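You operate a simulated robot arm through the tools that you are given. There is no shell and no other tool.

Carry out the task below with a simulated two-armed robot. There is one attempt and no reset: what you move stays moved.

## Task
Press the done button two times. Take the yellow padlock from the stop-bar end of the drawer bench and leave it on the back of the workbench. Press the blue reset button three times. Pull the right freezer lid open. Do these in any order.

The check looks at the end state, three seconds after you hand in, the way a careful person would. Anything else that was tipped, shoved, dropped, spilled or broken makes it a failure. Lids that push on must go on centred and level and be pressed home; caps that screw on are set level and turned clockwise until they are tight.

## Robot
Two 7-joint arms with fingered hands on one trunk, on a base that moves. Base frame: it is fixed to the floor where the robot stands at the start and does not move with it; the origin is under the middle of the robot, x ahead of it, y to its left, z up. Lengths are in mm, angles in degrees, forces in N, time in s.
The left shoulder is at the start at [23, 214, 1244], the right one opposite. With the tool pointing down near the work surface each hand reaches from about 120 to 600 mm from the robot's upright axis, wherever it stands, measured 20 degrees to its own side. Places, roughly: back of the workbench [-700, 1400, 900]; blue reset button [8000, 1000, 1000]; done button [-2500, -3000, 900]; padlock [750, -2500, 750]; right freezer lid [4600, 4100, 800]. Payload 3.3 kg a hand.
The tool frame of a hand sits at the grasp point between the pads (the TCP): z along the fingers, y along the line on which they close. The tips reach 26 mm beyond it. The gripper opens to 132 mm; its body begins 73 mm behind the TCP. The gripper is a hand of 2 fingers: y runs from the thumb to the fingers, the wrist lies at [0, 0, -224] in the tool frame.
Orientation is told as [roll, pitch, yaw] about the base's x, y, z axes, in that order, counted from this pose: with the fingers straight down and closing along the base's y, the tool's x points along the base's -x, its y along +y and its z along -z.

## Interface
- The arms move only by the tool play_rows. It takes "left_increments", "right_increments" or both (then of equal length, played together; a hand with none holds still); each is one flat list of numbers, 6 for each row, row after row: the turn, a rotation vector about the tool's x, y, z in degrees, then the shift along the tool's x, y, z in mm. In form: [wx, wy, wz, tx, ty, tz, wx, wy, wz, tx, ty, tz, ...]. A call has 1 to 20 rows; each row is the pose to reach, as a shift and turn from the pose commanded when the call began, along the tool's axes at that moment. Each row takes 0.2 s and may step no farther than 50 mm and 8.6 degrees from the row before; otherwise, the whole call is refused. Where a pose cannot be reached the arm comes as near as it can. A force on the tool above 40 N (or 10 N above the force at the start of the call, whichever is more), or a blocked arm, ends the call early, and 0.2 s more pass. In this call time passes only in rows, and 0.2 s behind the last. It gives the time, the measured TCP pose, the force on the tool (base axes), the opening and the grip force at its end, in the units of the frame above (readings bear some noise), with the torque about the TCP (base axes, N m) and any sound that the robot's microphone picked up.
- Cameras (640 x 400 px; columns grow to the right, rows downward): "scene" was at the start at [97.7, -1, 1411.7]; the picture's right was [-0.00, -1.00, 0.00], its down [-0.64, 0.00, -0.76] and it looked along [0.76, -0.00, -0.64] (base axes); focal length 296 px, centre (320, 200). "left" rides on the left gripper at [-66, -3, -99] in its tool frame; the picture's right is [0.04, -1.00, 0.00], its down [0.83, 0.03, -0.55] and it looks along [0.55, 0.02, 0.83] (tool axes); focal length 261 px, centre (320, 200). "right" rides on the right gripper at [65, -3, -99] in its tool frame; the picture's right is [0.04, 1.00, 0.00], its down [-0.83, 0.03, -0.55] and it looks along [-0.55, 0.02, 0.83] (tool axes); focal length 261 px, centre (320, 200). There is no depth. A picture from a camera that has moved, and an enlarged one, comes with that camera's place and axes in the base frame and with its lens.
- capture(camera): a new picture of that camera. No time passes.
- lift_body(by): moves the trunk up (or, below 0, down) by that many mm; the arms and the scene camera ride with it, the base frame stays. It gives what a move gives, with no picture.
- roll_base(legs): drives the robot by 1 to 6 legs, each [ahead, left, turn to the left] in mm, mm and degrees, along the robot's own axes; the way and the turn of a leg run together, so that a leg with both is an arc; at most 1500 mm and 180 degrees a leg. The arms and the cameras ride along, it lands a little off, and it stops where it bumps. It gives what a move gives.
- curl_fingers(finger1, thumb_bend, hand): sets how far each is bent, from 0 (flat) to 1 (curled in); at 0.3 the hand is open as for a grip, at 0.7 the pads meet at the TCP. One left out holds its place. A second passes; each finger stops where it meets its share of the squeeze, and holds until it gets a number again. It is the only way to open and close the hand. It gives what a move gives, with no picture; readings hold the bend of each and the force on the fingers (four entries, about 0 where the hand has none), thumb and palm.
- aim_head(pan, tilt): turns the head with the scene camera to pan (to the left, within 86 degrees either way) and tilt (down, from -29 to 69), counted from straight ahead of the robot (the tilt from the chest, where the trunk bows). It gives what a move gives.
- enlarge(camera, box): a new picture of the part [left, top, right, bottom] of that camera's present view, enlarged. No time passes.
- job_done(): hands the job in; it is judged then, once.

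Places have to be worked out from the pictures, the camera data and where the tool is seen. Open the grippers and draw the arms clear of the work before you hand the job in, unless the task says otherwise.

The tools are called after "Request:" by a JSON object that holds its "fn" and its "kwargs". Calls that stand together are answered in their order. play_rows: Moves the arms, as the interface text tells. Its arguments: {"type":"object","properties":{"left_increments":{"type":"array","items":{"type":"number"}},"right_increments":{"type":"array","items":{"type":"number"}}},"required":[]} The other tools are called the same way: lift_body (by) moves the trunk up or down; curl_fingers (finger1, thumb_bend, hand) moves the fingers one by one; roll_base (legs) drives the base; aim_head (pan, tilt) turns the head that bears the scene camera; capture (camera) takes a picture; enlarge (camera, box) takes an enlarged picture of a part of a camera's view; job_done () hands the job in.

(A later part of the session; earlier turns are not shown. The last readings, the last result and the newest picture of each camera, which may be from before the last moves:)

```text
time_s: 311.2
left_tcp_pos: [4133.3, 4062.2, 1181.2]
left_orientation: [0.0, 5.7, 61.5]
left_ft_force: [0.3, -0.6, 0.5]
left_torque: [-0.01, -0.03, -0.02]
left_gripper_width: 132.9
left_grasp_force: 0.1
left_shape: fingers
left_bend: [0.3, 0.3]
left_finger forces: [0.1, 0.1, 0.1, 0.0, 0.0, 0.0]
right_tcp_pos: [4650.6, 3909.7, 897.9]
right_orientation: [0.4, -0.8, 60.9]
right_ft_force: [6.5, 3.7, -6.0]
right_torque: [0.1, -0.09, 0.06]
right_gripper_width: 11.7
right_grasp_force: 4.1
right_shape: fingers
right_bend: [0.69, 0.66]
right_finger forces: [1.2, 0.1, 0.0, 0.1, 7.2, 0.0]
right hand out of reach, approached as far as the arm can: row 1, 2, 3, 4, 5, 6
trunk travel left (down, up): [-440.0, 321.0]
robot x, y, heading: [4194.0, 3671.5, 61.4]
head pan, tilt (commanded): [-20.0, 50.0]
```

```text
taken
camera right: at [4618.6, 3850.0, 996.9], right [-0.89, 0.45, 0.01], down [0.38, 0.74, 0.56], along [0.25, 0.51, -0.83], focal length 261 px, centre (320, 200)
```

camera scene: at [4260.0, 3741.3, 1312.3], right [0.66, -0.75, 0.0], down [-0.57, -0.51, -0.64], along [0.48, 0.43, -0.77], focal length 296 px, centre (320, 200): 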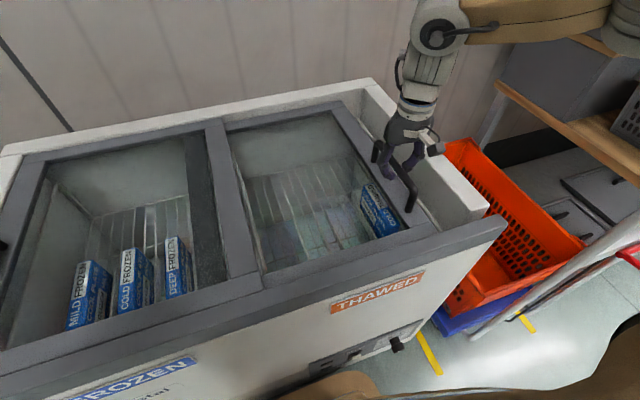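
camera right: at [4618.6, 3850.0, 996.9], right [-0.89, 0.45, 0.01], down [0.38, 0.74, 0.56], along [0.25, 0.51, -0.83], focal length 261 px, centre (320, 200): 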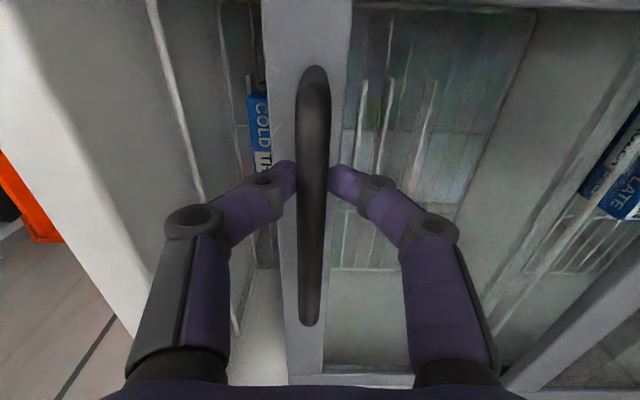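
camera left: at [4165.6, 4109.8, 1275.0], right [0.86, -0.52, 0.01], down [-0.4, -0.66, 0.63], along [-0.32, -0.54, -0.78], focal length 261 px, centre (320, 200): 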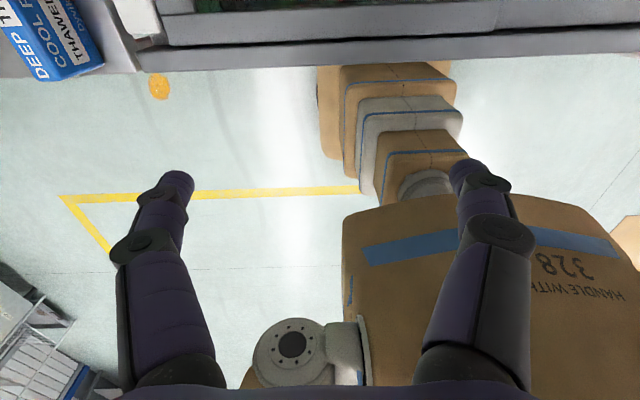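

The arm is drifting at a joint limit, so instead I use the base: strafing left with the arm held will carry the hooked lid. The floor to the left is clear of the shelf, so I strafe 120 mm.

Request:
{"fn": "roll_base", "kwargs": {"legs": [[0, 120, 0]]}}

Request:
{"fn": "capture", "kwargs": {"camera": "right"}}

Request:
{"fn": "capture", "kwargs": {"camera": "scene"}}

```text
time_s: 312.4
left_tcp_pos: [4027.2, 4121.6, 1181.2]
left_orientation: [-0.2, 5.7, 61.4]
left_ft_force: [0.3, 0.5, -0.8]
left_torque: [-0.04, -0.03, 0.0]
left_gripper_width: 133.1
left_grasp_force: 0.0
left_shape: fingers
left_bend: [0.3, 0.3]
left_finger forces: [0.0, 0.0, 0.1, 0.1, 0.1, 0.1]
right_tcp_pos: [4543.9, 3967.5, 897.4]
right_orientation: [0.4, -0.6, 60.8]
right_ft_force: [2.3, -0.6, -4.4]
right_torque: [-0.01, 0.0, 0.06]
right_gripper_width: 12.2
right_grasp_force: 3.8
right_shape: fingers
right_bend: [0.68, 0.67]
right_finger forces: [1.9, 0.1, 0.0, 0.0, 5.7, 0.0]
trunk travel left (down, up): [-440.0, 321.0]
robot x, y, heading: [4090.7, 3731.3, 61.5]
head pan, tilt (commanded): [-20.0, 50.0]
```

```text
taken
camera right: at [4512.5, 3908.0, 997.2], right [-0.89, 0.45, 0.01], down [0.38, 0.74, 0.56], along [0.25, 0.5, -0.83], focal length 261 px, centre (320, 200)
```

right: 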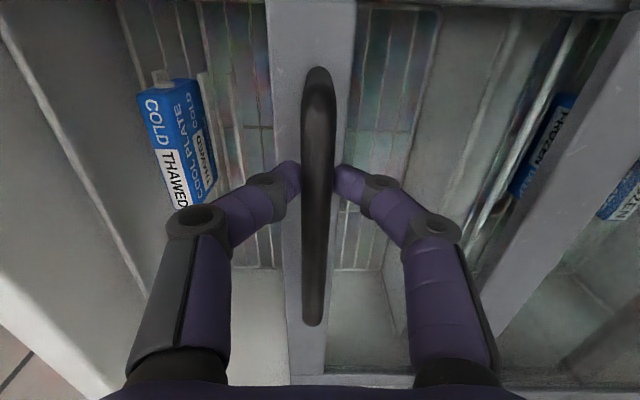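

```text
taken
camera scene: at [4153.4, 3800.1, 1312.4], right [0.66, -0.75, 0.0], down [-0.57, -0.51, -0.64], along [0.48, 0.42, -0.77], focal length 296 px, centre (320, 200)
```

scene: 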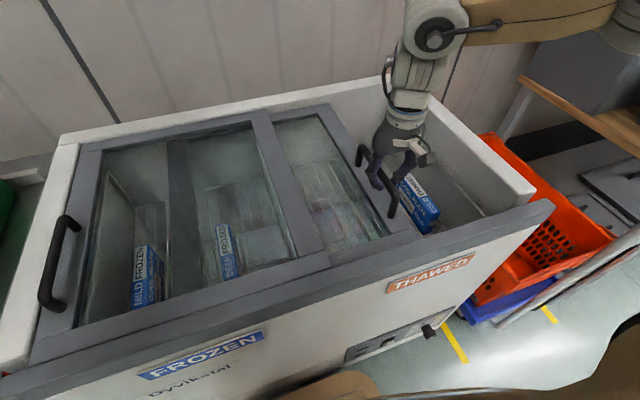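

The lid follows nicely and is now over half open. I strafe another 110 mm.

Request:
{"fn": "roll_base", "kwargs": {"legs": [[0, 110, 0]]}}

Request:
{"fn": "capture", "kwargs": {"camera": "right"}}

Request:
{"fn": "capture", "kwargs": {"camera": "scene"}}

```text
time_s: 313.6
left_tcp_pos: [3931.1, 4173.8, 1181.4]
left_orientation: [-0.2, 5.8, 61.3]
left_ft_force: [-0.1, 0.0, -0.6]
left_torque: [0.0, -0.05, 0.0]
left_gripper_width: 133.1
left_grasp_force: 0.0
left_shape: fingers
left_bend: [0.3, 0.3]
left_finger forces: [0.0, 0.0, 0.1, 0.1, 0.1, 0.1]
right_tcp_pos: [4446.6, 4020.9, 898.1]
right_orientation: [0.3, -0.6, 60.8]
right_ft_force: [2.8, -0.5, -3.7]
right_torque: [-0.04, -0.05, 0.02]
right_gripper_width: 12.0
right_grasp_force: 3.4
right_shape: fingers
right_bend: [0.67, 0.67]
right_finger forces: [2.0, 0.0, 0.0, 0.1, 5.7, 0.0]
trunk travel left (down, up): [-440.0, 321.0]
robot x, y, heading: [3996.5, 3785.5, 61.1]
head pan, tilt (commanded): [-20.0, 50.0]
```

```text
taken
camera right: at [4415.5, 3960.7, 997.3], right [-0.89, 0.45, 0.01], down [0.38, 0.74, 0.56], along [0.25, 0.5, -0.83], focal length 261 px, centre (320, 200)
```

right: 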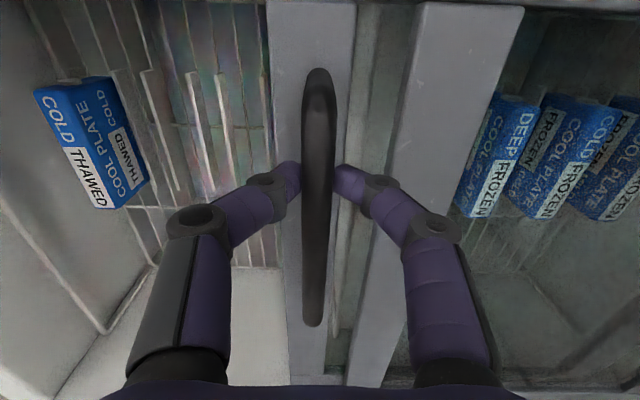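

```text
taken
camera scene: at [4056.3, 3853.0, 1312.4], right [0.66, -0.75, 0.0], down [-0.57, -0.51, -0.64], along [0.48, 0.42, -0.77], focal length 296 px, centre (320, 200)
```

scene: 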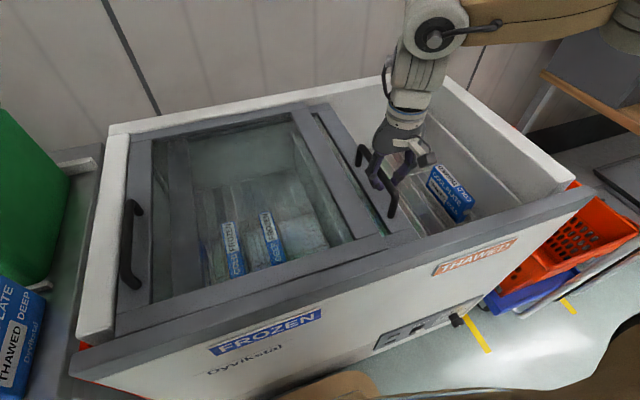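

The lid has slid about 340 mm; roughly 35 mm remain before the handle would meet the left lid's frame. I strafe a final 22 mm.

Request:
{"fn": "roll_base", "kwargs": {"legs": [[0, 22, 0]]}}

Request:
{"fn": "capture", "kwargs": {"camera": "right"}}

Request:
{"fn": "capture", "kwargs": {"camera": "scene"}}

```text
time_s: 314.4
left_tcp_pos: [3910.6, 4185.9, 1181.8]
left_orientation: [-0.1, 5.6, 61.4]
left_ft_force: [-0.5, 0.2, -0.4]
left_torque: [-0.02, -0.03, 0.03]
left_gripper_width: 133.1
left_grasp_force: 0.0
left_shape: fingers
left_bend: [0.3, 0.3]
left_finger forces: [0.1, 0.1, 0.0, 0.1, 0.0, 0.0]
right_tcp_pos: [4426.5, 4030.8, 898.4]
right_orientation: [0.3, -0.7, 60.9]
right_ft_force: [0.6, -0.8, -1.7]
right_torque: [-0.07, -0.07, -0.02]
right_gripper_width: 12.2
right_grasp_force: 3.6
right_shape: fingers
right_bend: [0.66, 0.68]
right_finger forces: [2.8, 0.1, 0.0, 0.1, 4.0, 0.1]
trunk travel left (down, up): [-440.0, 321.0]
robot x, y, heading: [3973.0, 3795.9, 61.4]
head pan, tilt (commanded): [-20.0, 50.0]
```

```text
taken
camera right: at [4395.4, 3971.6, 997.5], right [-0.89, 0.45, 0.0], down [0.38, 0.74, 0.56], along [0.25, 0.5, -0.83], focal length 261 px, centre (320, 200)
```

right: 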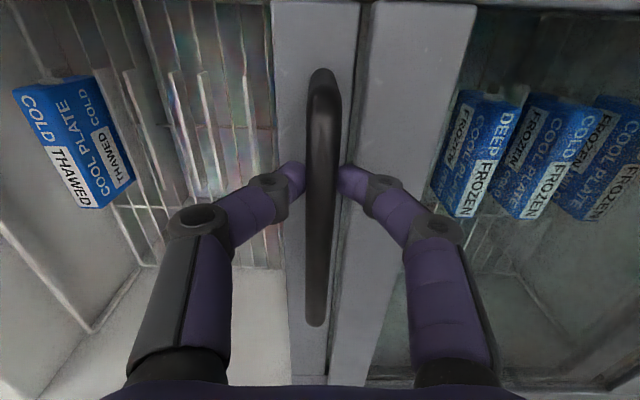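

```text
taken
camera scene: at [4036.1, 3863.7, 1312.4], right [0.66, -0.75, 0.0], down [-0.57, -0.51, -0.64], along [0.48, 0.42, -0.77], focal length 296 px, centre (320, 200)
```

scene: 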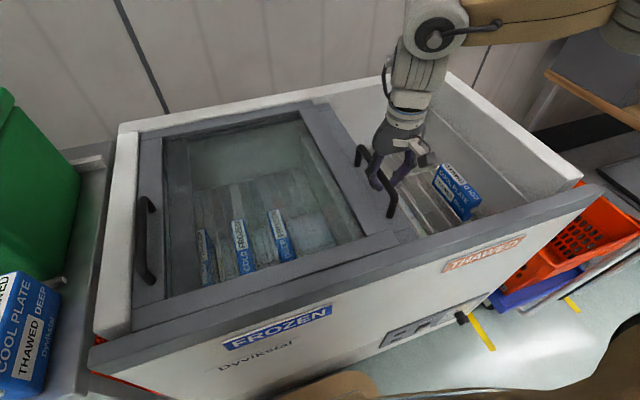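

The right lid is now fully back against the left lid's frame. I open the fingers and lift off the handle.

Request:
{"fn": "curl_fingers", "kwargs": {"hand": "right", "finger1": 0.5, "thumb_bend": 0.5}}

Request:
{"fn": "capture", "kwargs": {"camera": "right"}}

```text
time_s: 315.4
left_tcp_pos: [3910.6, 4183.9, 1183.0]
left_orientation: [-0.3, 5.6, 61.5]
left_ft_force: [0.6, -0.4, -0.5]
left_torque: [0.01, -0.02, -0.01]
left_gripper_width: 133.0
left_grasp_force: 0.1
left_shape: fingers
left_bend: [0.3, 0.3]
left_finger forces: [0.0, 0.0, 0.0, 0.0, 0.0, 0.0]
right_tcp_pos: [4426.9, 4031.1, 897.5]
right_orientation: [0.4, -0.5, 60.9]
right_ft_force: [-0.1, -0.8, 0.5]
right_torque: [0.01, 0.0, -0.03]
right_gripper_width: 65.8
right_grasp_force: 0.1
right_shape: fingers
right_bend: [0.5, 0.5]
right_finger forces: [0.1, 0.1, 0.1, 0.0, 0.0, 0.0]
trunk travel left (down, up): [-440.0, 321.0]
robot x, y, heading: [3969.4, 3792.8, 61.4]
head pan, tilt (commanded): [-20.0, 50.0]
```

```text
taken
camera right: at [4396.5, 3970.6, 997.2], right [-0.89, 0.45, 0.01], down [0.38, 0.74, 0.56], along [0.25, 0.5, -0.83], focal length 261 px, centre (320, 200)
```

right: 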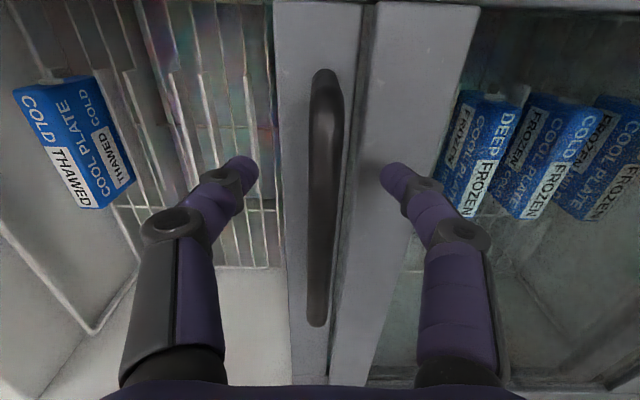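

The fingers are clear of the bar on both sides. I lift straight up by raising the trunk, then back away from the freezer and look at the result.

Request:
{"fn": "lift_body", "kwargs": {"by": 150}}

Request:
{"fn": "roll_base", "kwargs": {"legs": [[-450, 0, 0]]}}

Request:
{"fn": "aim_head", "kwargs": {"pan": -5, "tilt": 35}}

Request:
{"fn": "capture", "kwargs": {"camera": "scene"}}

```text
time_s: 317.2
left_tcp_pos: [3910.3, 4184.8, 1331.1]
left_orientation: [-0.2, 5.6, 61.6]
left_ft_force: [0.7, 0.1, -1.1]
left_torque: [0.0, -0.01, 0.02]
left_gripper_width: 133.3
left_grasp_force: 0.0
left_shape: fingers
left_bend: [0.3, 0.3]
left_finger forces: [0.0, 0.0, 0.0, 0.0, 0.0, 0.1]
right_tcp_pos: [4428.5, 4029.6, 1056.8]
right_orientation: [0.6, -2.0, 60.9]
right_ft_force: [-0.6, -0.2, -0.3]
right_torque: [0.01, -0.01, -0.01]
right_gripper_width: 65.8
right_grasp_force: 0.1
right_shape: fingers
right_bend: [0.5, 0.5]
right_finger forces: [0.1, 0.1, 0.1, 0.1, 0.1, 0.1]
trunk travel left (down, up): [-590.0, 171.0]
robot x, y, heading: [3969.8, 3795.1, 61.6]
head pan, tilt (commanded): [-20.0, 50.0]
```

```text
time_s: 319.9
left_tcp_pos: [3697.8, 3793.6, 1332.6]
left_orientation: [-0.1, 5.5, 61.6]
left_ft_force: [-0.9, -0.3, 0.8]
left_torque: [-0.01, 0.02, -0.01]
left_gripper_width: 133.2
left_grasp_force: 0.1
left_shape: fingers
left_bend: [0.3, 0.3]
left_finger forces: [0.0, 0.1, 0.0, 0.0, 0.0, 0.0]
right_tcp_pos: [4215.5, 3640.1, 1056.5]
right_orientation: [0.7, -2.0, 61.1]
right_ft_force: [0.2, 0.1, 0.6]
right_torque: [0.02, 0.02, 0.02]
right_gripper_width: 65.7
right_grasp_force: 0.0
right_shape: fingers
right_bend: [0.5, 0.5]
right_finger forces: [0.1, 0.0, 0.0, 0.0, 0.0, 0.0]
trunk travel left (down, up): [-590.0, 171.0]
robot x, y, heading: [3758.1, 3401.6, 61.7]
head pan, tilt (commanded): [-20.0, 50.0]
```

```text
time_s: 320.6
left_tcp_pos: [3698.4, 3794.4, 1331.4]
left_orientation: [-0.2, 5.6, 61.7]
left_ft_force: [-0.6, 0.4, 0.0]
left_torque: [-0.01, 0.02, -0.02]
left_gripper_width: 132.9
left_grasp_force: 0.1
left_shape: fingers
left_bend: [0.3, 0.3]
left_finger forces: [0.0, 0.0, 0.0, 0.1, 0.1, 0.0]
right_tcp_pos: [4216.6, 3640.8, 1057.7]
right_orientation: [0.6, -2.0, 61.1]
right_ft_force: [0.7, -0.6, 0.3]
right_torque: [0.01, 0.01, -0.01]
right_gripper_width: 66.0
right_grasp_force: 0.0
right_shape: fingers
right_bend: [0.5, 0.5]
right_finger forces: [0.0, 0.0, 0.1, 0.0, 0.1, 0.1]
trunk travel left (down, up): [-590.0, 171.0]
robot x, y, heading: [3759.5, 3406.5, 61.6]
head pan, tilt (commanded): [-5.0, 35.0]
```

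```text
taken
camera scene: at [3812.3, 3486.3, 1484.4], right [0.83, -0.55, 0.0], down [-0.32, -0.48, -0.82], along [0.45, 0.68, -0.57], focal length 296 px, centre (320, 200)
```

scene: 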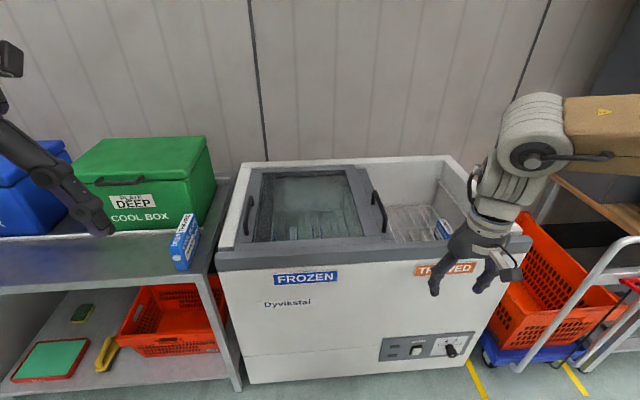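

The right lid is fully open and everything around the freezer is undisturbed. Next is the reset button near [8000, 1000]; I turn right 90° and look that way.

Request:
{"fn": "roll_base", "kwargs": {"legs": [[-150, 0, 0], [0, 0, -90]]}}

Request:
{"fn": "aim_head", "kwargs": {"pan": 0, "tilt": 12}}

Request:
{"fn": "capture", "kwargs": {"camera": "scene"}}

Request:
{"fn": "aim_head", "kwargs": {"pan": -45, "tilt": 12}}

Request:
{"fn": "capture", "kwargs": {"camera": "scene"}}

Request:
{"fn": "aim_head", "kwargs": {"pan": 40, "tilt": 12}}

Request:
{"fn": "capture", "kwargs": {"camera": "scene"}}

```text
time_s: 325.9
left_tcp_pos: [4079.6, 3316.6, 1331.4]
left_orientation: [-0.1, 5.7, -30.5]
left_ft_force: [0.4, -0.9, 1.2]
left_torque: [0.02, -0.01, 0.01]
left_gripper_width: 133.2
left_grasp_force: 0.2
left_shape: fingers
left_bend: [0.3, 0.3]
left_finger forces: [0.0, 0.0, 0.0, 0.0, 0.0, 0.1]
right_tcp_pos: [3907.3, 2804.0, 1057.0]
right_orientation: [0.5, -2.0, -31.2]
right_ft_force: [-0.4, -0.9, 0.6]
right_torque: [0.02, 0.01, -0.04]
right_gripper_width: 66.0
right_grasp_force: 0.0
right_shape: fingers
right_bend: [0.5, 0.5]
right_finger forces: [0.0, 0.1, 0.0, 0.0, 0.1, 0.1]
trunk travel left (down, up): [-590.0, 171.0]
robot x, y, heading: [3690.6, 3269.9, -30.4]
head pan, tilt (commanded): [-5.0, 35.0]
```

```text
time_s: 326.8
left_tcp_pos: [4081.4, 3315.4, 1331.6]
left_orientation: [-0.2, 5.6, -30.5]
left_ft_force: [-0.2, 0.0, -0.1]
left_torque: [0.0, -0.04, -0.01]
left_gripper_width: 133.0
left_grasp_force: 0.0
left_shape: fingers
left_bend: [0.3, 0.3]
left_finger forces: [0.1, 0.0, 0.1, 0.0, 0.0, 0.0]
right_tcp_pos: [3907.8, 2805.0, 1057.4]
right_orientation: [0.6, -2.1, -31.2]
right_ft_force: [-0.3, 0.1, 0.5]
right_torque: [-0.04, 0.02, 0.03]
right_gripper_width: 66.0
right_grasp_force: 0.0
right_shape: fingers
right_bend: [0.5, 0.5]
right_finger forces: [0.1, 0.0, 0.1, 0.0, 0.0, 0.0]
trunk travel left (down, up): [-590.0, 171.0]
robot x, y, heading: [3687.5, 3267.5, -30.5]
head pan, tilt (commanded): [0.0, 12.0]
```

```text
taken
camera scene: at [3776.4, 3214.1, 1521.3], right [-0.51, -0.86, 0.0], down [-0.18, 0.11, -0.98], along [0.84, -0.5, -0.21], focal length 296 px, centre (320, 200)
```

scene: 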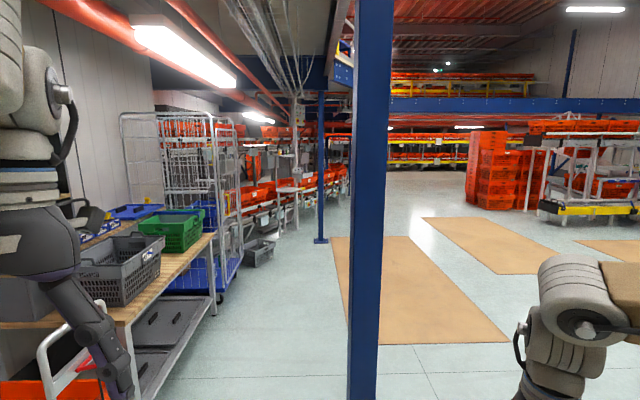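

```text
time_s: 327.9
left_tcp_pos: [4080.6, 3315.2, 1331.9]
left_orientation: [0.0, 5.6, -30.5]
left_ft_force: [0.5, -0.9, -1.1]
left_torque: [0.0, 0.0, -0.02]
left_gripper_width: 133.0
left_grasp_force: 0.1
left_shape: fingers
left_bend: [0.3, 0.3]
left_finger forces: [0.0, 0.0, 0.1, 0.1, 0.0, 0.1]
right_tcp_pos: [3908.1, 2804.3, 1056.9]
right_orientation: [0.6, -1.9, -31.2]
right_ft_force: [0.1, -0.9, 0.5]
right_torque: [0.01, 0.04, 0.03]
right_gripper_width: 66.0
right_grasp_force: 0.0
right_shape: fingers
right_bend: [0.5, 0.5]
right_finger forces: [0.0, 0.0, 0.1, 0.0, 0.0, 0.0]
trunk travel left (down, up): [-590.0, 171.0]
robot x, y, heading: [3686.5, 3269.0, -30.6]
head pan, tilt (commanded): [-45.0, 12.0]
```

```text
taken
camera scene: at [3719.4, 3171.3, 1521.4], right [-0.97, -0.25, 0.0], down [-0.05, 0.2, -0.98], along [0.24, -0.95, -0.21], focal length 296 px, centre (320, 200)
```

scene: 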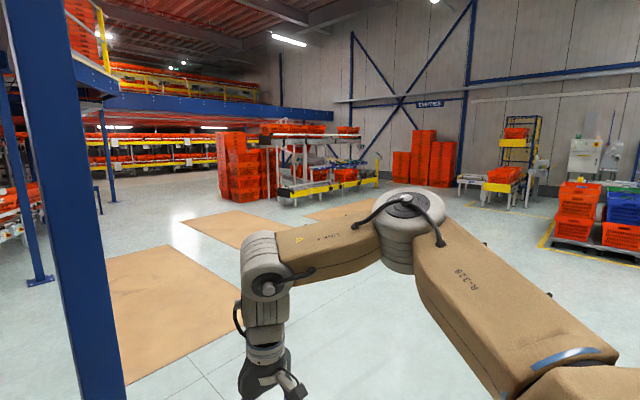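

```text
time_s: 329.5
left_tcp_pos: [4079.3, 3314.3, 1332.9]
left_orientation: [-0.1, 5.6, -30.5]
left_ft_force: [-0.8, -1.2, -0.3]
left_torque: [0.04, 0.02, 0.0]
left_gripper_width: 133.4
left_grasp_force: 0.0
left_shape: fingers
left_bend: [0.3, 0.3]
left_finger forces: [0.0, 0.0, 0.1, 0.0, 0.0, 0.0]
right_tcp_pos: [3908.2, 2804.3, 1057.3]
right_orientation: [0.6, -2.0, -31.1]
right_ft_force: [0.2, 0.3, -0.5]
right_torque: [0.0, -0.01, 0.01]
right_gripper_width: 65.7
right_grasp_force: 0.1
right_shape: fingers
right_bend: [0.5, 0.5]
right_finger forces: [0.0, 0.0, 0.0, 0.1, 0.0, 0.1]
trunk travel left (down, up): [-590.0, 171.0]
robot x, y, heading: [3688.2, 3271.8, -30.8]
head pan, tilt (commanded): [40.0, 12.0]
```

```text
taken
camera scene: at [3788.1, 3276.8, 1521.4], right [0.16, -0.99, 0.0], down [-0.21, -0.03, -0.98], along [0.96, 0.16, -0.21], focal length 296 px, centre (320, 200)
```

scene: 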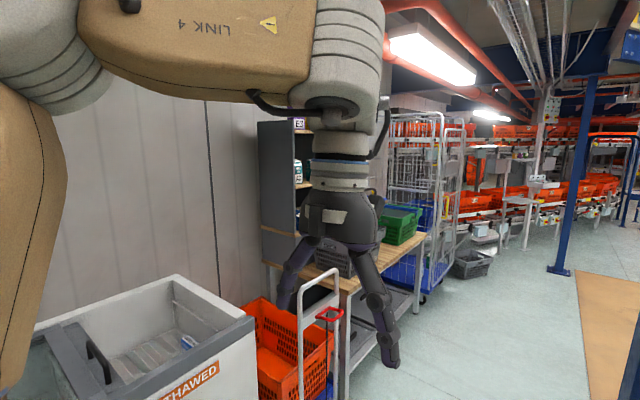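

The route toward the reset button passes a blue column. I zoom in on the direction where the reset button should be.

Request:
{"fn": "aim_head", "kwargs": {"pan": 5, "tilt": 8}}

Request:
{"fn": "enlarge", "kwargs": {"camera": "scene", "box": [240, 120, 400, 220]}}

Request:
{"fn": "capture", "kwargs": {"camera": "scene"}}

```text
time_s: 330.5
left_tcp_pos: [4081.4, 3315.7, 1331.9]
left_orientation: [-0.1, 5.5, -30.5]
left_ft_force: [0.2, 0.2, 0.2]
left_torque: [0.0, 0.0, -0.03]
left_gripper_width: 133.1
left_grasp_force: 0.1
left_shape: fingers
left_bend: [0.3, 0.3]
left_finger forces: [0.1, 0.1, 0.1, 0.0, 0.1, 0.1]
right_tcp_pos: [3908.7, 2804.8, 1057.5]
right_orientation: [0.5, -2.0, -31.2]
right_ft_force: [-0.3, 0.5, 0.6]
right_torque: [-0.03, -0.02, -0.03]
right_gripper_width: 66.1
right_grasp_force: 0.0
right_shape: fingers
right_bend: [0.5, 0.5]
right_finger forces: [0.0, 0.0, 0.1, 0.0, 0.0, 0.0]
trunk travel left (down, up): [-590.0, 171.0]
robot x, y, heading: [3686.7, 3268.2, -30.6]
head pan, tilt (commanded): [5.0, 8.0]
```

```text
4.00 times, centred on (320, 170) of scene
camera zoom: at [3779.7, 3221.7, 1527.9], right [-0.43, -0.9, 0.0], down [-0.13, 0.06, -0.99], along [0.89, -0.43, -0.14], focal length 1184 px, centre (320, 320)
```

zoom: 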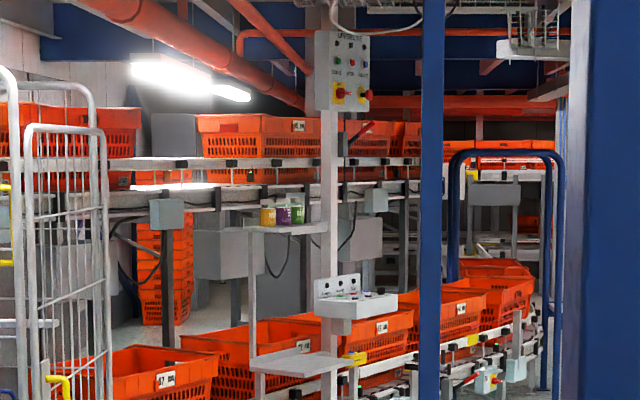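

```text
taken
camera scene: at [3779.7, 3221.7, 1527.9], right [-0.43, -0.9, 0.0], down [-0.13, 0.06, -0.99], along [0.89, -0.43, -0.14], focal length 296 px, centre (320, 200)
```

scene: 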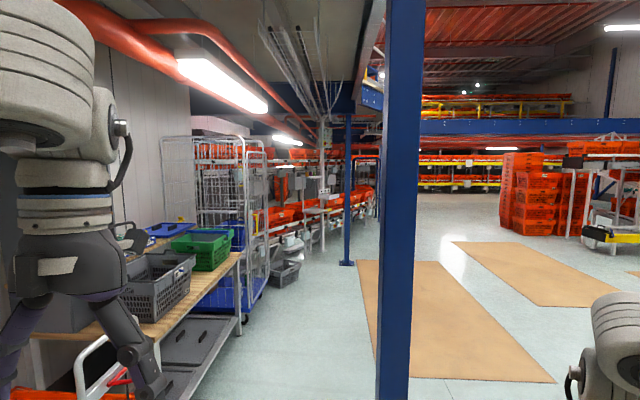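

The reset panel appears to be the small white desk box on a post at about [7840, 1130, 980]. I sidestep left to clear the blue column, then drive past it and look again.

Request:
{"fn": "roll_base", "kwargs": {"legs": [[0, 520, 1.9], [1450, 0, 0]]}}

Request:
{"fn": "aim_head", "kwargs": {"pan": -10, "tilt": 12}}

Request:
{"fn": "capture", "kwargs": {"camera": "scene"}}

Request:
{"fn": "enlarge", "kwargs": {"camera": "scene", "box": [260, 110, 420, 240]}}

```text
time_s: 337.3
left_tcp_pos: [5024.9, 3392.0, 1333.1]
left_orientation: [-0.3, 5.4, -29.4]
left_ft_force: [1.0, -0.5, -0.2]
left_torque: [0.06, 0.15, 0.01]
left_gripper_width: 133.3
left_grasp_force: 0.0
left_shape: fingers
left_bend: [0.3, 0.3]
left_finger forces: [0.0, 0.0, 0.1, 0.0, 0.0, 0.1]
right_tcp_pos: [4866.2, 2877.9, 1057.8]
right_orientation: [0.5, -2.1, -29.7]
right_ft_force: [0.8, -0.2, -0.9]
right_torque: [0.04, 0.08, 0.02]
right_gripper_width: 65.8
right_grasp_force: 0.1
right_shape: fingers
right_bend: [0.5, 0.5]
right_finger forces: [0.1, 0.0, 0.0, 0.0, 0.0, 0.1]
trunk travel left (down, up): [-590.0, 171.0]
robot x, y, heading: [4634.8, 3339.0, -29.5]
head pan, tilt (commanded): [5.0, 8.0]
stopped in leg 2: the robot was blocked; the commanded pose is now the measured one
```

```text
time_s: 338.1
left_tcp_pos: [5018.5, 3394.0, 1335.7]
left_orientation: [-0.2, 5.0, -29.4]
left_ft_force: [-0.6, 0.6, 0.0]
left_torque: [-0.03, -0.02, -0.02]
left_gripper_width: 133.1
left_grasp_force: 0.1
left_shape: fingers
left_bend: [0.3, 0.3]
left_finger forces: [0.0, 0.0, 0.0, 0.0, 0.0, 0.1]
right_tcp_pos: [4859.9, 2878.8, 1059.6]
right_orientation: [0.7, -2.3, -29.8]
right_ft_force: [0.2, -1.0, 0.1]
right_torque: [-0.03, -0.05, 0.0]
right_gripper_width: 66.0
right_grasp_force: 0.1
right_shape: fingers
right_bend: [0.5, 0.5]
right_finger forces: [0.0, 0.1, 0.0, 0.0, 0.0, 0.2]
trunk travel left (down, up): [-590.0, 171.0]
robot x, y, heading: [4635.1, 3340.1, -29.1]
head pan, tilt (commanded): [-10.0, 12.0]
```

```text
taken
camera scene: at [4712.8, 3269.9, 1521.7], right [-0.63, -0.77, 0.0], down [-0.16, 0.13, -0.98], along [0.76, -0.62, -0.21], focal length 296 px, centre (320, 200)
```

scene: 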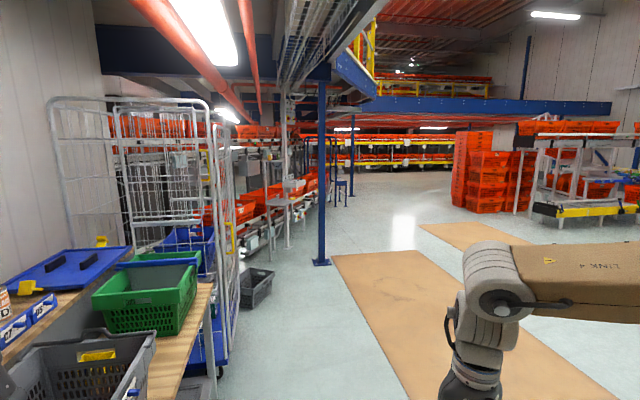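

```text
3.08 times, centred on (340, 175) of scene
camera zoom: at [4712.8, 3269.9, 1521.7], right [-0.63, -0.77, 0.0], down [-0.16, 0.13, -0.98], along [0.76, -0.62, -0.21], focal length 910 px, centre (258, 277)
```

zoom: 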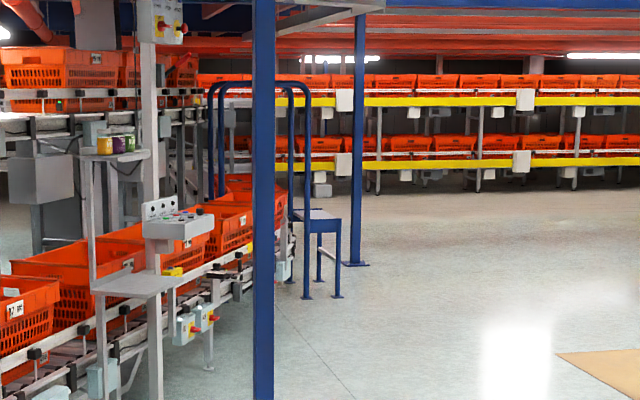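

The robot was blocked partway. I look down around the base to see what it touched.

Request:
{"fn": "aim_head", "kwargs": {"pan": 40, "tilt": 55}}

Request:
{"fn": "capture", "kwargs": {"camera": "scene"}}

Request:
{"fn": "capture", "kwargs": {"camera": "left"}}

Request:
{"fn": "capture", "kwargs": {"camera": "right"}}

Request:
{"fn": "aim_head", "kwargs": {"pan": 0, "tilt": 60}}

Request:
{"fn": "capture", "kwargs": {"camera": "scene"}}

```text
time_s: 339.3
left_tcp_pos: [5020.8, 3393.1, 1333.1]
left_orientation: [-0.2, 5.1, -29.3]
left_ft_force: [0.2, -0.1, 0.7]
left_torque: [0.01, -0.02, 0.03]
left_gripper_width: 133.1
left_grasp_force: 0.1
left_shape: fingers
left_bend: [0.3, 0.3]
left_finger forces: [0.0, 0.0, 0.1, 0.1, 0.2, 0.0]
right_tcp_pos: [4861.7, 2877.2, 1059.3]
right_orientation: [0.5, -2.3, -29.8]
right_ft_force: [-0.4, -0.1, 0.1]
right_torque: [-0.02, 0.0, 0.02]
right_gripper_width: 65.7
right_grasp_force: 0.0
right_shape: fingers
right_bend: [0.5, 0.5]
right_finger forces: [0.0, 0.0, 0.1, 0.1, 0.0, 0.1]
trunk travel left (down, up): [-590.0, 171.0]
robot x, y, heading: [4637.7, 3337.6, -29.3]
head pan, tilt (commanded): [40.0, 55.0]
```

```text
taken
camera scene: at [4714.2, 3340.9, 1456.3], right [0.19, -0.98, 0.0], down [-0.8, -0.15, -0.57], along [0.56, 0.11, -0.82], focal length 296 px, centre (320, 200)
```

scene: 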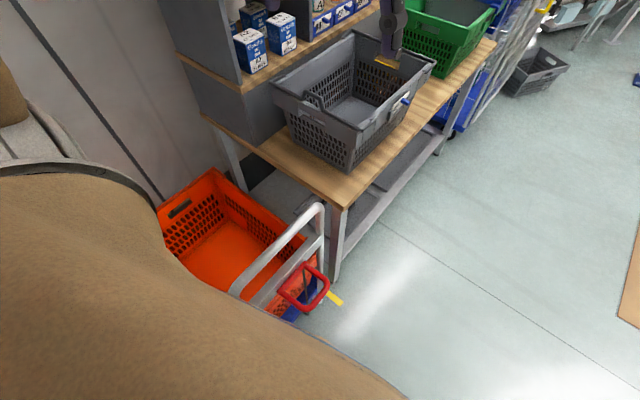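

```text
taken
camera left: at [5084.9, 3353.3, 1428.1], right [-0.53, -0.85, 0.01], down [-0.66, 0.41, 0.63], along [-0.54, 0.32, -0.78], focal length 261 px, centre (320, 200)
```

left: 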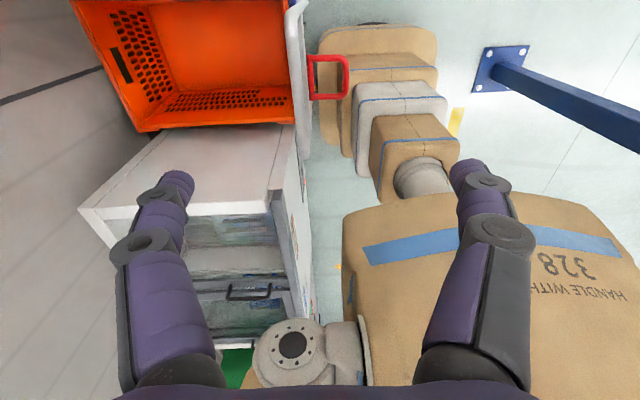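

```text
taken
camera right: at [4798.6, 2908.6, 1156.9], right [0.46, 0.89, 0.01], down [0.72, -0.38, 0.59], along [0.52, -0.26, -0.81], focal length 261 px, centre (320, 200)
```

right: 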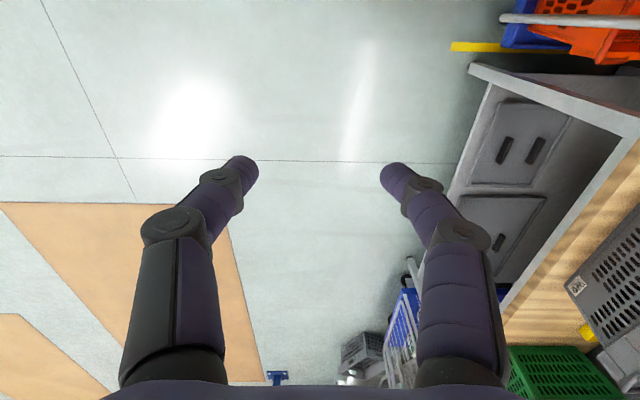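

```text
time_s: 340.3
left_tcp_pos: [5019.9, 3392.6, 1334.0]
left_orientation: [-0.2, 5.2, -29.4]
left_ft_force: [-0.3, 1.1, 1.0]
left_torque: [-0.04, 0.02, 0.02]
left_gripper_width: 133.1
left_grasp_force: 0.0
left_shape: fingers
left_bend: [0.3, 0.3]
left_finger forces: [0.0, 0.0, 0.0, 0.1, 0.1, 0.1]
right_tcp_pos: [4861.4, 2877.5, 1060.3]
right_orientation: [0.6, -2.2, -29.8]
right_ft_force: [-0.5, 0.5, 1.2]
right_torque: [0.01, 0.03, 0.01]
right_gripper_width: 66.0
right_grasp_force: 0.0
right_shape: fingers
right_bend: [0.5, 0.5]
right_finger forces: [0.1, 0.1, 0.0, 0.0, 0.0, 0.0]
trunk travel left (down, up): [-590.0, 171.0]
robot x, y, heading: [4634.0, 3336.1, -29.1]
head pan, tilt (commanded): [0.0, 60.0]
```

```text
taken
camera scene: at [4701.3, 3295.1, 1450.2], right [-0.49, -0.87, 0.0], down [-0.76, 0.42, -0.5], along [0.44, -0.24, -0.87], focal length 296 px, centre (320, 200)
```

scene: 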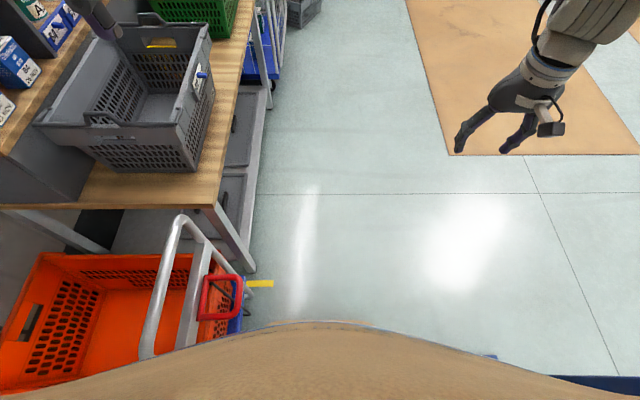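

The robot touched the parked trolley's red handle; its position computes the same as before, so it hasn't been shifted. The column is actually at a≈4480, so there is room: I back off, sidestep right 75 mm and continue past both.

Request:
{"fn": "roll_base", "kwargs": {"legs": [[-120, 0, 0], [0, -80, 0.5]]}}

Request:
{"fn": "aim_head", "kwargs": {"pan": 45, "tilt": 55}}

Request:
{"fn": "capture", "kwargs": {"camera": "scene"}}

Request:
{"fn": "aim_head", "kwargs": {"pan": -50, "tilt": 45}}

Request:
{"fn": "capture", "kwargs": {"camera": "scene"}}

```text
time_s: 342.2
left_tcp_pos: [4876.1, 3382.0, 1334.5]
left_orientation: [-0.2, 5.2, -29.0]
left_ft_force: [-0.4, -0.1, 0.9]
left_torque: [0.02, 0.01, -0.02]
left_gripper_width: 132.9
left_grasp_force: 0.1
left_shape: fingers
left_bend: [0.3, 0.3]
left_finger forces: [0.0, 0.0, 0.0, 0.0, 0.1, 0.1]
right_tcp_pos: [4720.0, 2867.0, 1058.8]
right_orientation: [0.6, -2.3, -29.5]
right_ft_force: [-0.4, -0.6, -0.8]
right_torque: [0.02, 0.02, -0.01]
right_gripper_width: 65.9
right_grasp_force: 0.1
right_shape: fingers
right_bend: [0.5, 0.5]
right_finger forces: [0.1, 0.1, 0.0, 0.1, 0.0, 0.1]
trunk travel left (down, up): [-590.0, 171.0]
robot x, y, heading: [4493.4, 3322.5, -29.2]
head pan, tilt (commanded): [0.0, 60.0]
```

```text
time_s: 343.4
left_tcp_pos: [4877.5, 3383.2, 1334.6]
left_orientation: [-0.2, 5.2, -29.0]
left_ft_force: [-0.2, -0.2, 0.7]
left_torque: [0.01, 0.0, 0.0]
left_gripper_width: 132.9
left_grasp_force: 0.1
left_shape: fingers
left_bend: [0.3, 0.3]
left_finger forces: [0.0, 0.0, 0.0, 0.0, 0.0, 0.0]
right_tcp_pos: [4720.7, 2867.3, 1060.3]
right_orientation: [0.6, -2.3, -29.5]
right_ft_force: [1.0, -0.3, -0.3]
right_torque: [0.0, 0.0, -0.03]
right_gripper_width: 65.4
right_grasp_force: 0.1
right_shape: fingers
right_bend: [0.5, 0.5]
right_finger forces: [0.0, 0.0, 0.1, 0.0, 0.0, 0.0]
trunk travel left (down, up): [-590.0, 171.0]
robot x, y, heading: [4491.8, 3316.6, -28.5]
head pan, tilt (commanded): [45.0, 55.0]
```

```text
taken
camera scene: at [4569.8, 3335.8, 1456.3], right [0.28, -0.96, 0.0], down [-0.79, -0.23, -0.57], along [0.55, 0.16, -0.82], focal length 296 px, centre (320, 200)
```

scene: 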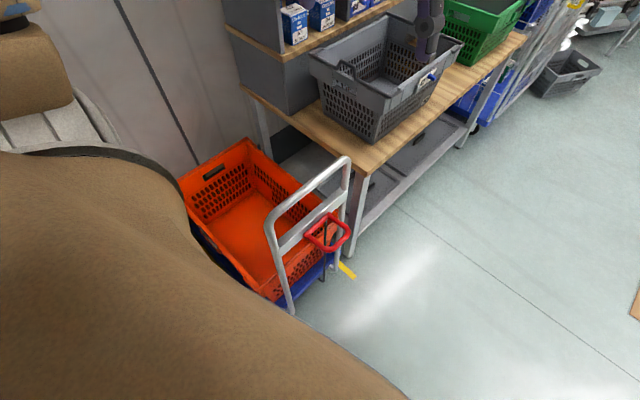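

```text
time_s: 345.1
left_tcp_pos: [4877.9, 3384.3, 1333.7]
left_orientation: [-0.2, 5.2, -29.0]
left_ft_force: [-0.1, 0.4, -0.2]
left_torque: [-0.01, -0.01, -0.02]
left_gripper_width: 133.1
left_grasp_force: 0.1
left_shape: fingers
left_bend: [0.3, 0.3]
left_finger forces: [0.1, 0.0, 0.0, 0.0, 0.0, 0.0]
right_tcp_pos: [4722.6, 2866.5, 1059.6]
right_orientation: [0.6, -2.3, -29.5]
right_ft_force: [0.0, -0.2, -1.1]
right_torque: [0.01, 0.0, 0.02]
right_gripper_width: 66.3
right_grasp_force: 0.1
right_shape: fingers
right_bend: [0.5, 0.5]
right_finger forces: [0.0, 0.0, 0.1, 0.0, 0.2, 0.0]
trunk travel left (down, up): [-590.0, 171.0]
robot x, y, heading: [4492.9, 3324.9, -28.8]
head pan, tilt (commanded): [-50.0, 45.0]
```

```text
taken
camera scene: at [4516.1, 3236.1, 1469.7], right [-0.98, -0.19, 0.0], down [-0.14, 0.69, -0.71], along [0.14, -0.69, -0.71], focal length 296 px, centre (320, 200)
```

scene: 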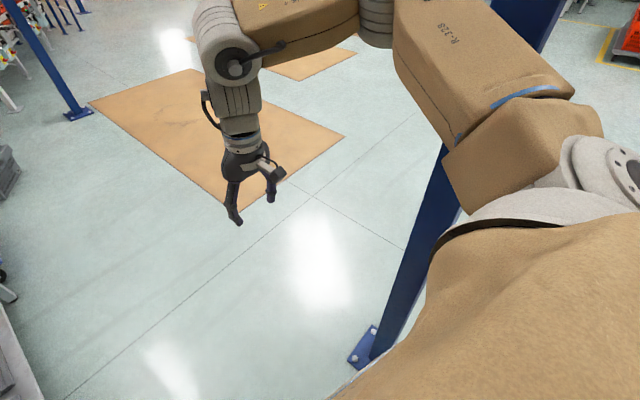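

The trolley handle is where it was before. With about 80 mm clearance on both sides now, I drive ahead past the column and trolley, then angle toward the middle of the lane.

Request:
{"fn": "roll_base", "kwargs": {"legs": [[600, 0, 0], [600, -230, 0]]}}

Request:
{"fn": "aim_head", "kwargs": {"pan": 0, "tilt": 15}}

Request:
{"fn": "capture", "kwargs": {"camera": "scene"}}

Request:
{"fn": "enlarge", "kwargs": {"camera": "scene", "box": [230, 100, 390, 220]}}

```text
time_s: 351.6
left_tcp_pos: [5815.6, 2603.7, 1336.0]
left_orientation: [-0.2, 5.3, -28.9]
left_ft_force: [-0.7, -0.4, -0.2]
left_torque: [0.01, 0.01, 0.0]
left_gripper_width: 132.9
left_grasp_force: 0.0
left_shape: fingers
left_bend: [0.3, 0.3]
left_finger forces: [0.0, 0.0, 0.1, 0.0, 0.0, 0.0]
right_tcp_pos: [5659.7, 2086.5, 1058.9]
right_orientation: [0.7, -2.3, -29.6]
right_ft_force: [1.1, 0.2, -0.8]
right_torque: [0.01, 0.01, 0.03]
right_gripper_width: 65.8
right_grasp_force: 0.0
right_shape: fingers
right_bend: [0.5, 0.5]
right_finger forces: [0.1, 0.1, 0.1, 0.1, 0.0, 0.0]
trunk travel left (down, up): [-590.0, 171.0]
robot x, y, heading: [5429.8, 2538.4, -28.7]
head pan, tilt (commanded): [-50.0, 45.0]
```

```text
time_s: 352.8
left_tcp_pos: [5815.4, 2605.6, 1335.4]
left_orientation: [-0.2, 5.2, -29.1]
left_ft_force: [-0.7, -0.9, 0.0]
left_torque: [-0.01, -0.03, -0.02]
left_gripper_width: 133.3
left_grasp_force: 0.0
left_shape: fingers
left_bend: [0.3, 0.3]
left_finger forces: [0.1, 0.1, 0.0, 0.0, 0.0, 0.1]
right_tcp_pos: [5660.2, 2089.0, 1059.8]
right_orientation: [0.5, -2.3, -29.4]
right_ft_force: [-0.2, -0.5, 0.2]
right_torque: [-0.01, 0.01, 0.02]
right_gripper_width: 66.0
right_grasp_force: 0.1
right_shape: fingers
right_bend: [0.5, 0.5]
right_finger forces: [0.1, 0.0, 0.0, 0.0, 0.0, 0.0]
trunk travel left (down, up): [-590.0, 171.0]
robot x, y, heading: [5427.8, 2541.1, -28.9]
head pan, tilt (commanded): [0.0, 15.0]
```

```text
taken
camera scene: at [5519.6, 2491.6, 1516.5], right [-0.48, -0.88, 0.0], down [-0.23, 0.13, -0.97], along [0.85, -0.47, -0.26], focal length 296 px, centre (320, 200)
```

scene: 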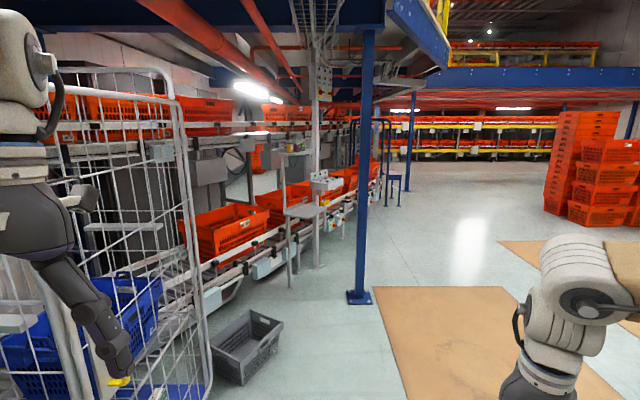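

```text
3.33 times, centred on (310, 160) of scene
camera zoom: at [5519.6, 2491.6, 1516.5], right [-0.48, -0.88, 0.0], down [-0.23, 0.13, -0.97], along [0.85, -0.47, -0.26], focal length 986 px, centre (353, 333)
```

zoom: 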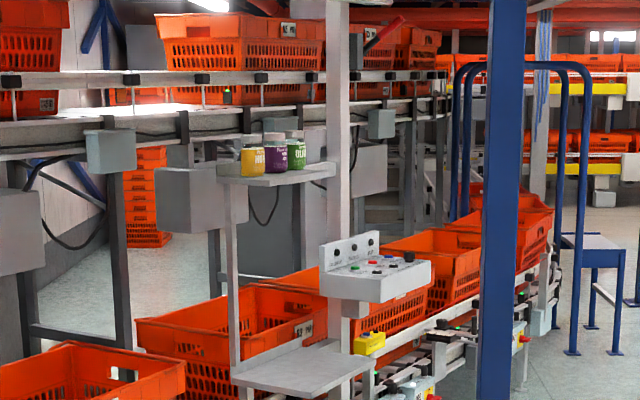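

The reset desk is on a post beside the tote conveyor, at about [7900, 1100, 980], with coloured buttons on its top. I drive 1250 mm nearer along the lane and look again.

Request:
{"fn": "roll_base", "kwargs": {"legs": [[1250, 0, 0]]}}

Request:
{"fn": "aim_head", "kwargs": {"pan": -5, "tilt": 20}}

Request:
{"fn": "capture", "kwargs": {"camera": "scene"}}

Request:
{"fn": "enlarge", "kwargs": {"camera": "scene", "box": [260, 80, 420, 200]}}

```text
time_s: 359.2
left_tcp_pos: [6929.2, 1982.0, 1334.6]
left_orientation: [-0.2, 5.2, -29.3]
left_ft_force: [0.0, -0.2, 0.7]
left_torque: [0.01, -0.01, 0.03]
left_gripper_width: 132.7
left_grasp_force: 0.1
left_shape: fingers
left_bend: [0.3, 0.3]
left_finger forces: [0.0, 0.0, 0.1, 0.0, 0.0, 0.0]
right_tcp_pos: [6770.8, 1466.4, 1059.9]
right_orientation: [0.6, -2.3, -29.8]
right_ft_force: [-0.7, -1.0, 0.2]
right_torque: [0.02, -0.03, -0.01]
right_gripper_width: 65.9
right_grasp_force: 0.0
right_shape: fingers
right_bend: [0.5, 0.5]
right_finger forces: [0.0, 0.1, 0.0, 0.0, 0.0, 0.0]
trunk travel left (down, up): [-590.0, 171.0]
robot x, y, heading: [6549.3, 1928.1, -29.2]
head pan, tilt (commanded): [0.0, 15.0]
```

```text
time_s: 359.9
left_tcp_pos: [6929.4, 1983.1, 1334.0]
left_orientation: [-0.2, 5.2, -29.4]
left_ft_force: [-0.3, 0.0, -0.4]
left_torque: [0.03, -0.02, 0.0]
left_gripper_width: 133.1
left_grasp_force: 0.2
left_shape: fingers
left_bend: [0.3, 0.3]
left_finger forces: [0.1, 0.1, 0.0, 0.1, 0.0, 0.0]
right_tcp_pos: [6769.7, 1467.6, 1060.3]
right_orientation: [0.6, -2.2, -29.9]
right_ft_force: [0.3, -0.1, -1.0]
right_torque: [0.01, -0.03, -0.01]
right_gripper_width: 66.1
right_grasp_force: 0.0
right_shape: fingers
right_bend: [0.5, 0.5]
right_finger forces: [0.0, 0.1, 0.0, 0.1, 0.1, 0.1]
trunk travel left (down, up): [-590.0, 171.0]
robot x, y, heading: [6544.4, 1919.1, -29.6]
head pan, tilt (commanded): [-5.0, 20.0]
```

```text
taken
camera scene: at [6629.0, 1865.2, 1508.4], right [-0.56, -0.83, 0.0], down [-0.28, 0.19, -0.94], along [0.78, -0.53, -0.34], focal length 296 px, centre (320, 200)
```

scene: 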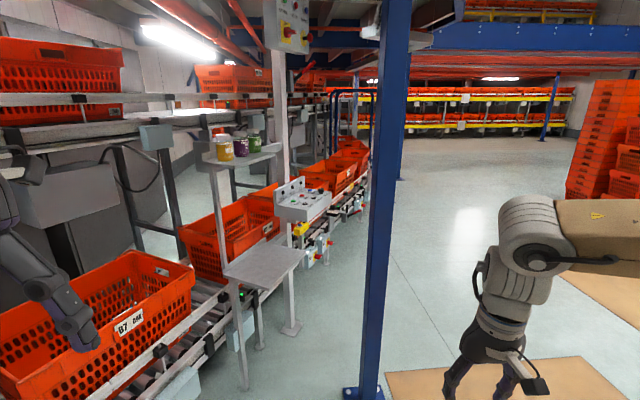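

```text
3.33 times, centred on (340, 140) of scene
camera zoom: at [6629.0, 1865.2, 1508.4], right [-0.56, -0.83, 0.0], down [-0.28, 0.19, -0.94], along [0.78, -0.53, -0.34], focal length 986 px, centre (253, 400)
```

zoom: 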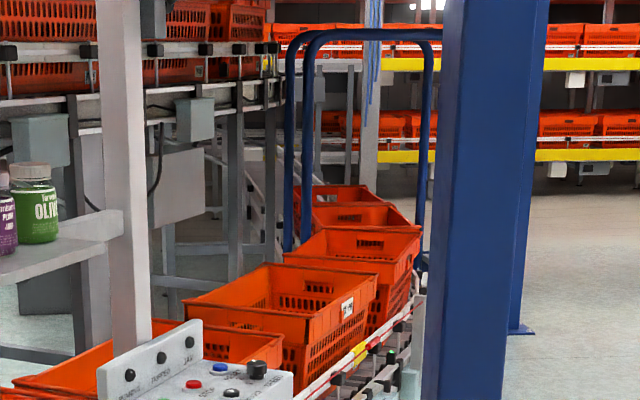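

The desk with coloured buttons is now near. I zoom in to read the labels.

Request:
{"fn": "enlarge", "kwargs": {"camera": "scene", "box": [262, 165, 342, 225]}}

Request:
{"fn": "enlarge", "kwargs": {"camera": "scene", "box": [200, 130, 420, 400]}}

```text
6.67 times, centred on (302, 195) of scene
camera zoom: at [6629.0, 1865.2, 1508.4], right [-0.56, -0.83, 0.0], down [-0.28, 0.19, -0.94], along [0.78, -0.53, -0.34], focal length 1973 px, centre (440, 233)
```

zoom: 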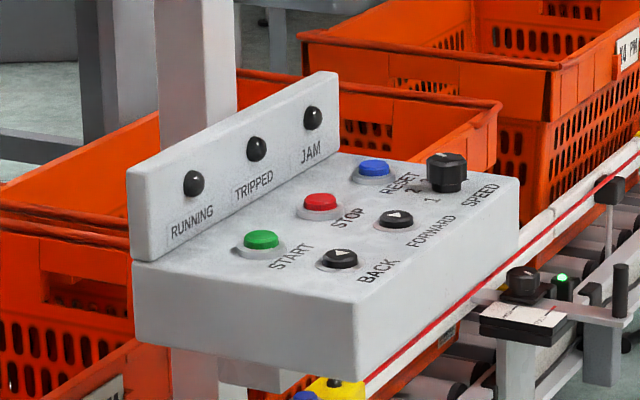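

```text
1.48 times, centred on (310, 265) of scene
camera zoom: at [6629.0, 1865.2, 1508.4], right [-0.56, -0.83, 0.0], down [-0.28, 0.19, -0.94], along [0.78, -0.53, -0.34], focal length 438 px, centre (335, 104)
```

zoom: 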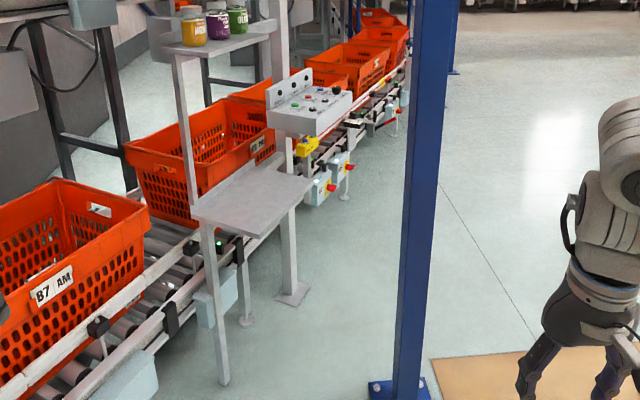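

The blue RESET button computes to about [7990, 1010, 990]; its desk faces the aisle (direction -150°), with a blue column at about [7436, 1023] near the standing place. I go round the column on its right: strafe right, drive ahead, then turn to face the desk.

Request:
{"fn": "roll_base", "kwargs": {"legs": [[0, -950, 0.5], [1300, 0, 0], [340, 0, 0]]}}

Request:
{"fn": "aim_head", "kwargs": {"pan": 60, "tilt": 25}}

Request:
{"fn": "capture", "kwargs": {"camera": "scene"}}

```text
time_s: 372.8
left_tcp_pos: [7857.7, 318.5, 1334.4]
left_orientation: [-0.1, 5.4, -30.1]
left_ft_force: [-0.5, -0.4, 0.4]
left_torque: [0.03, -0.01, -0.01]
left_gripper_width: 133.0
left_grasp_force: 0.0
left_shape: fingers
left_bend: [0.3, 0.3]
left_finger forces: [0.0, 0.0, 0.0, 0.1, 0.0, 0.0]
right_tcp_pos: [7691.9, -194.8, 1059.5]
right_orientation: [0.6, -2.4, -30.7]
right_ft_force: [0.3, 0.7, 0.0]
right_torque: [-0.01, 0.04, 0.01]
right_gripper_width: 65.7
right_grasp_force: 0.1
right_shape: fingers
right_bend: [0.5, 0.5]
right_finger forces: [0.1, 0.0, 0.0, 0.0, 0.0, 0.0]
trunk travel left (down, up): [-590.0, 171.0]
robot x, y, heading: [7469.5, 266.8, -30.4]
head pan, tilt (commanded): [-5.0, 20.0]
```

```text
time_s: 374.2
left_tcp_pos: [7856.9, 318.7, 1334.8]
left_orientation: [-0.2, 5.2, -30.2]
left_ft_force: [-0.3, 1.5, 0.6]
left_torque: [-0.02, -0.01, 0.0]
left_gripper_width: 133.0
left_grasp_force: 0.1
left_shape: fingers
left_bend: [0.3, 0.3]
left_finger forces: [0.0, 0.0, 0.0, 0.0, 0.0, 0.0]
right_tcp_pos: [7690.0, -195.2, 1059.2]
right_orientation: [0.6, -2.3, -30.6]
right_ft_force: [0.3, 1.0, 0.2]
right_torque: [0.01, 0.01, 0.0]
right_gripper_width: 65.7
right_grasp_force: 0.1
right_shape: fingers
right_bend: [0.5, 0.5]
right_finger forces: [0.0, 0.0, 0.1, 0.0, 0.0, 0.0]
trunk travel left (down, up): [-590.0, 171.0]
robot x, y, heading: [7471.4, 265.1, -29.8]
head pan, tilt (commanded): [60.0, 25.0]
```

```text
taken
camera scene: at [7558.7, 304.8, 1500.3], right [0.5, -0.87, 0.0], down [-0.37, -0.21, -0.91], along [0.79, 0.45, -0.42], focal length 296 px, centre (320, 200)
```

scene: 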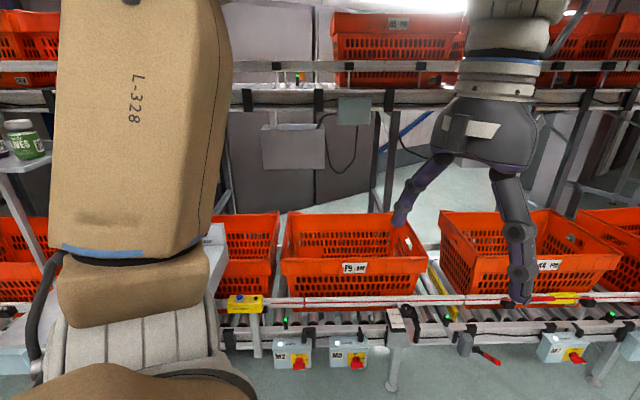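

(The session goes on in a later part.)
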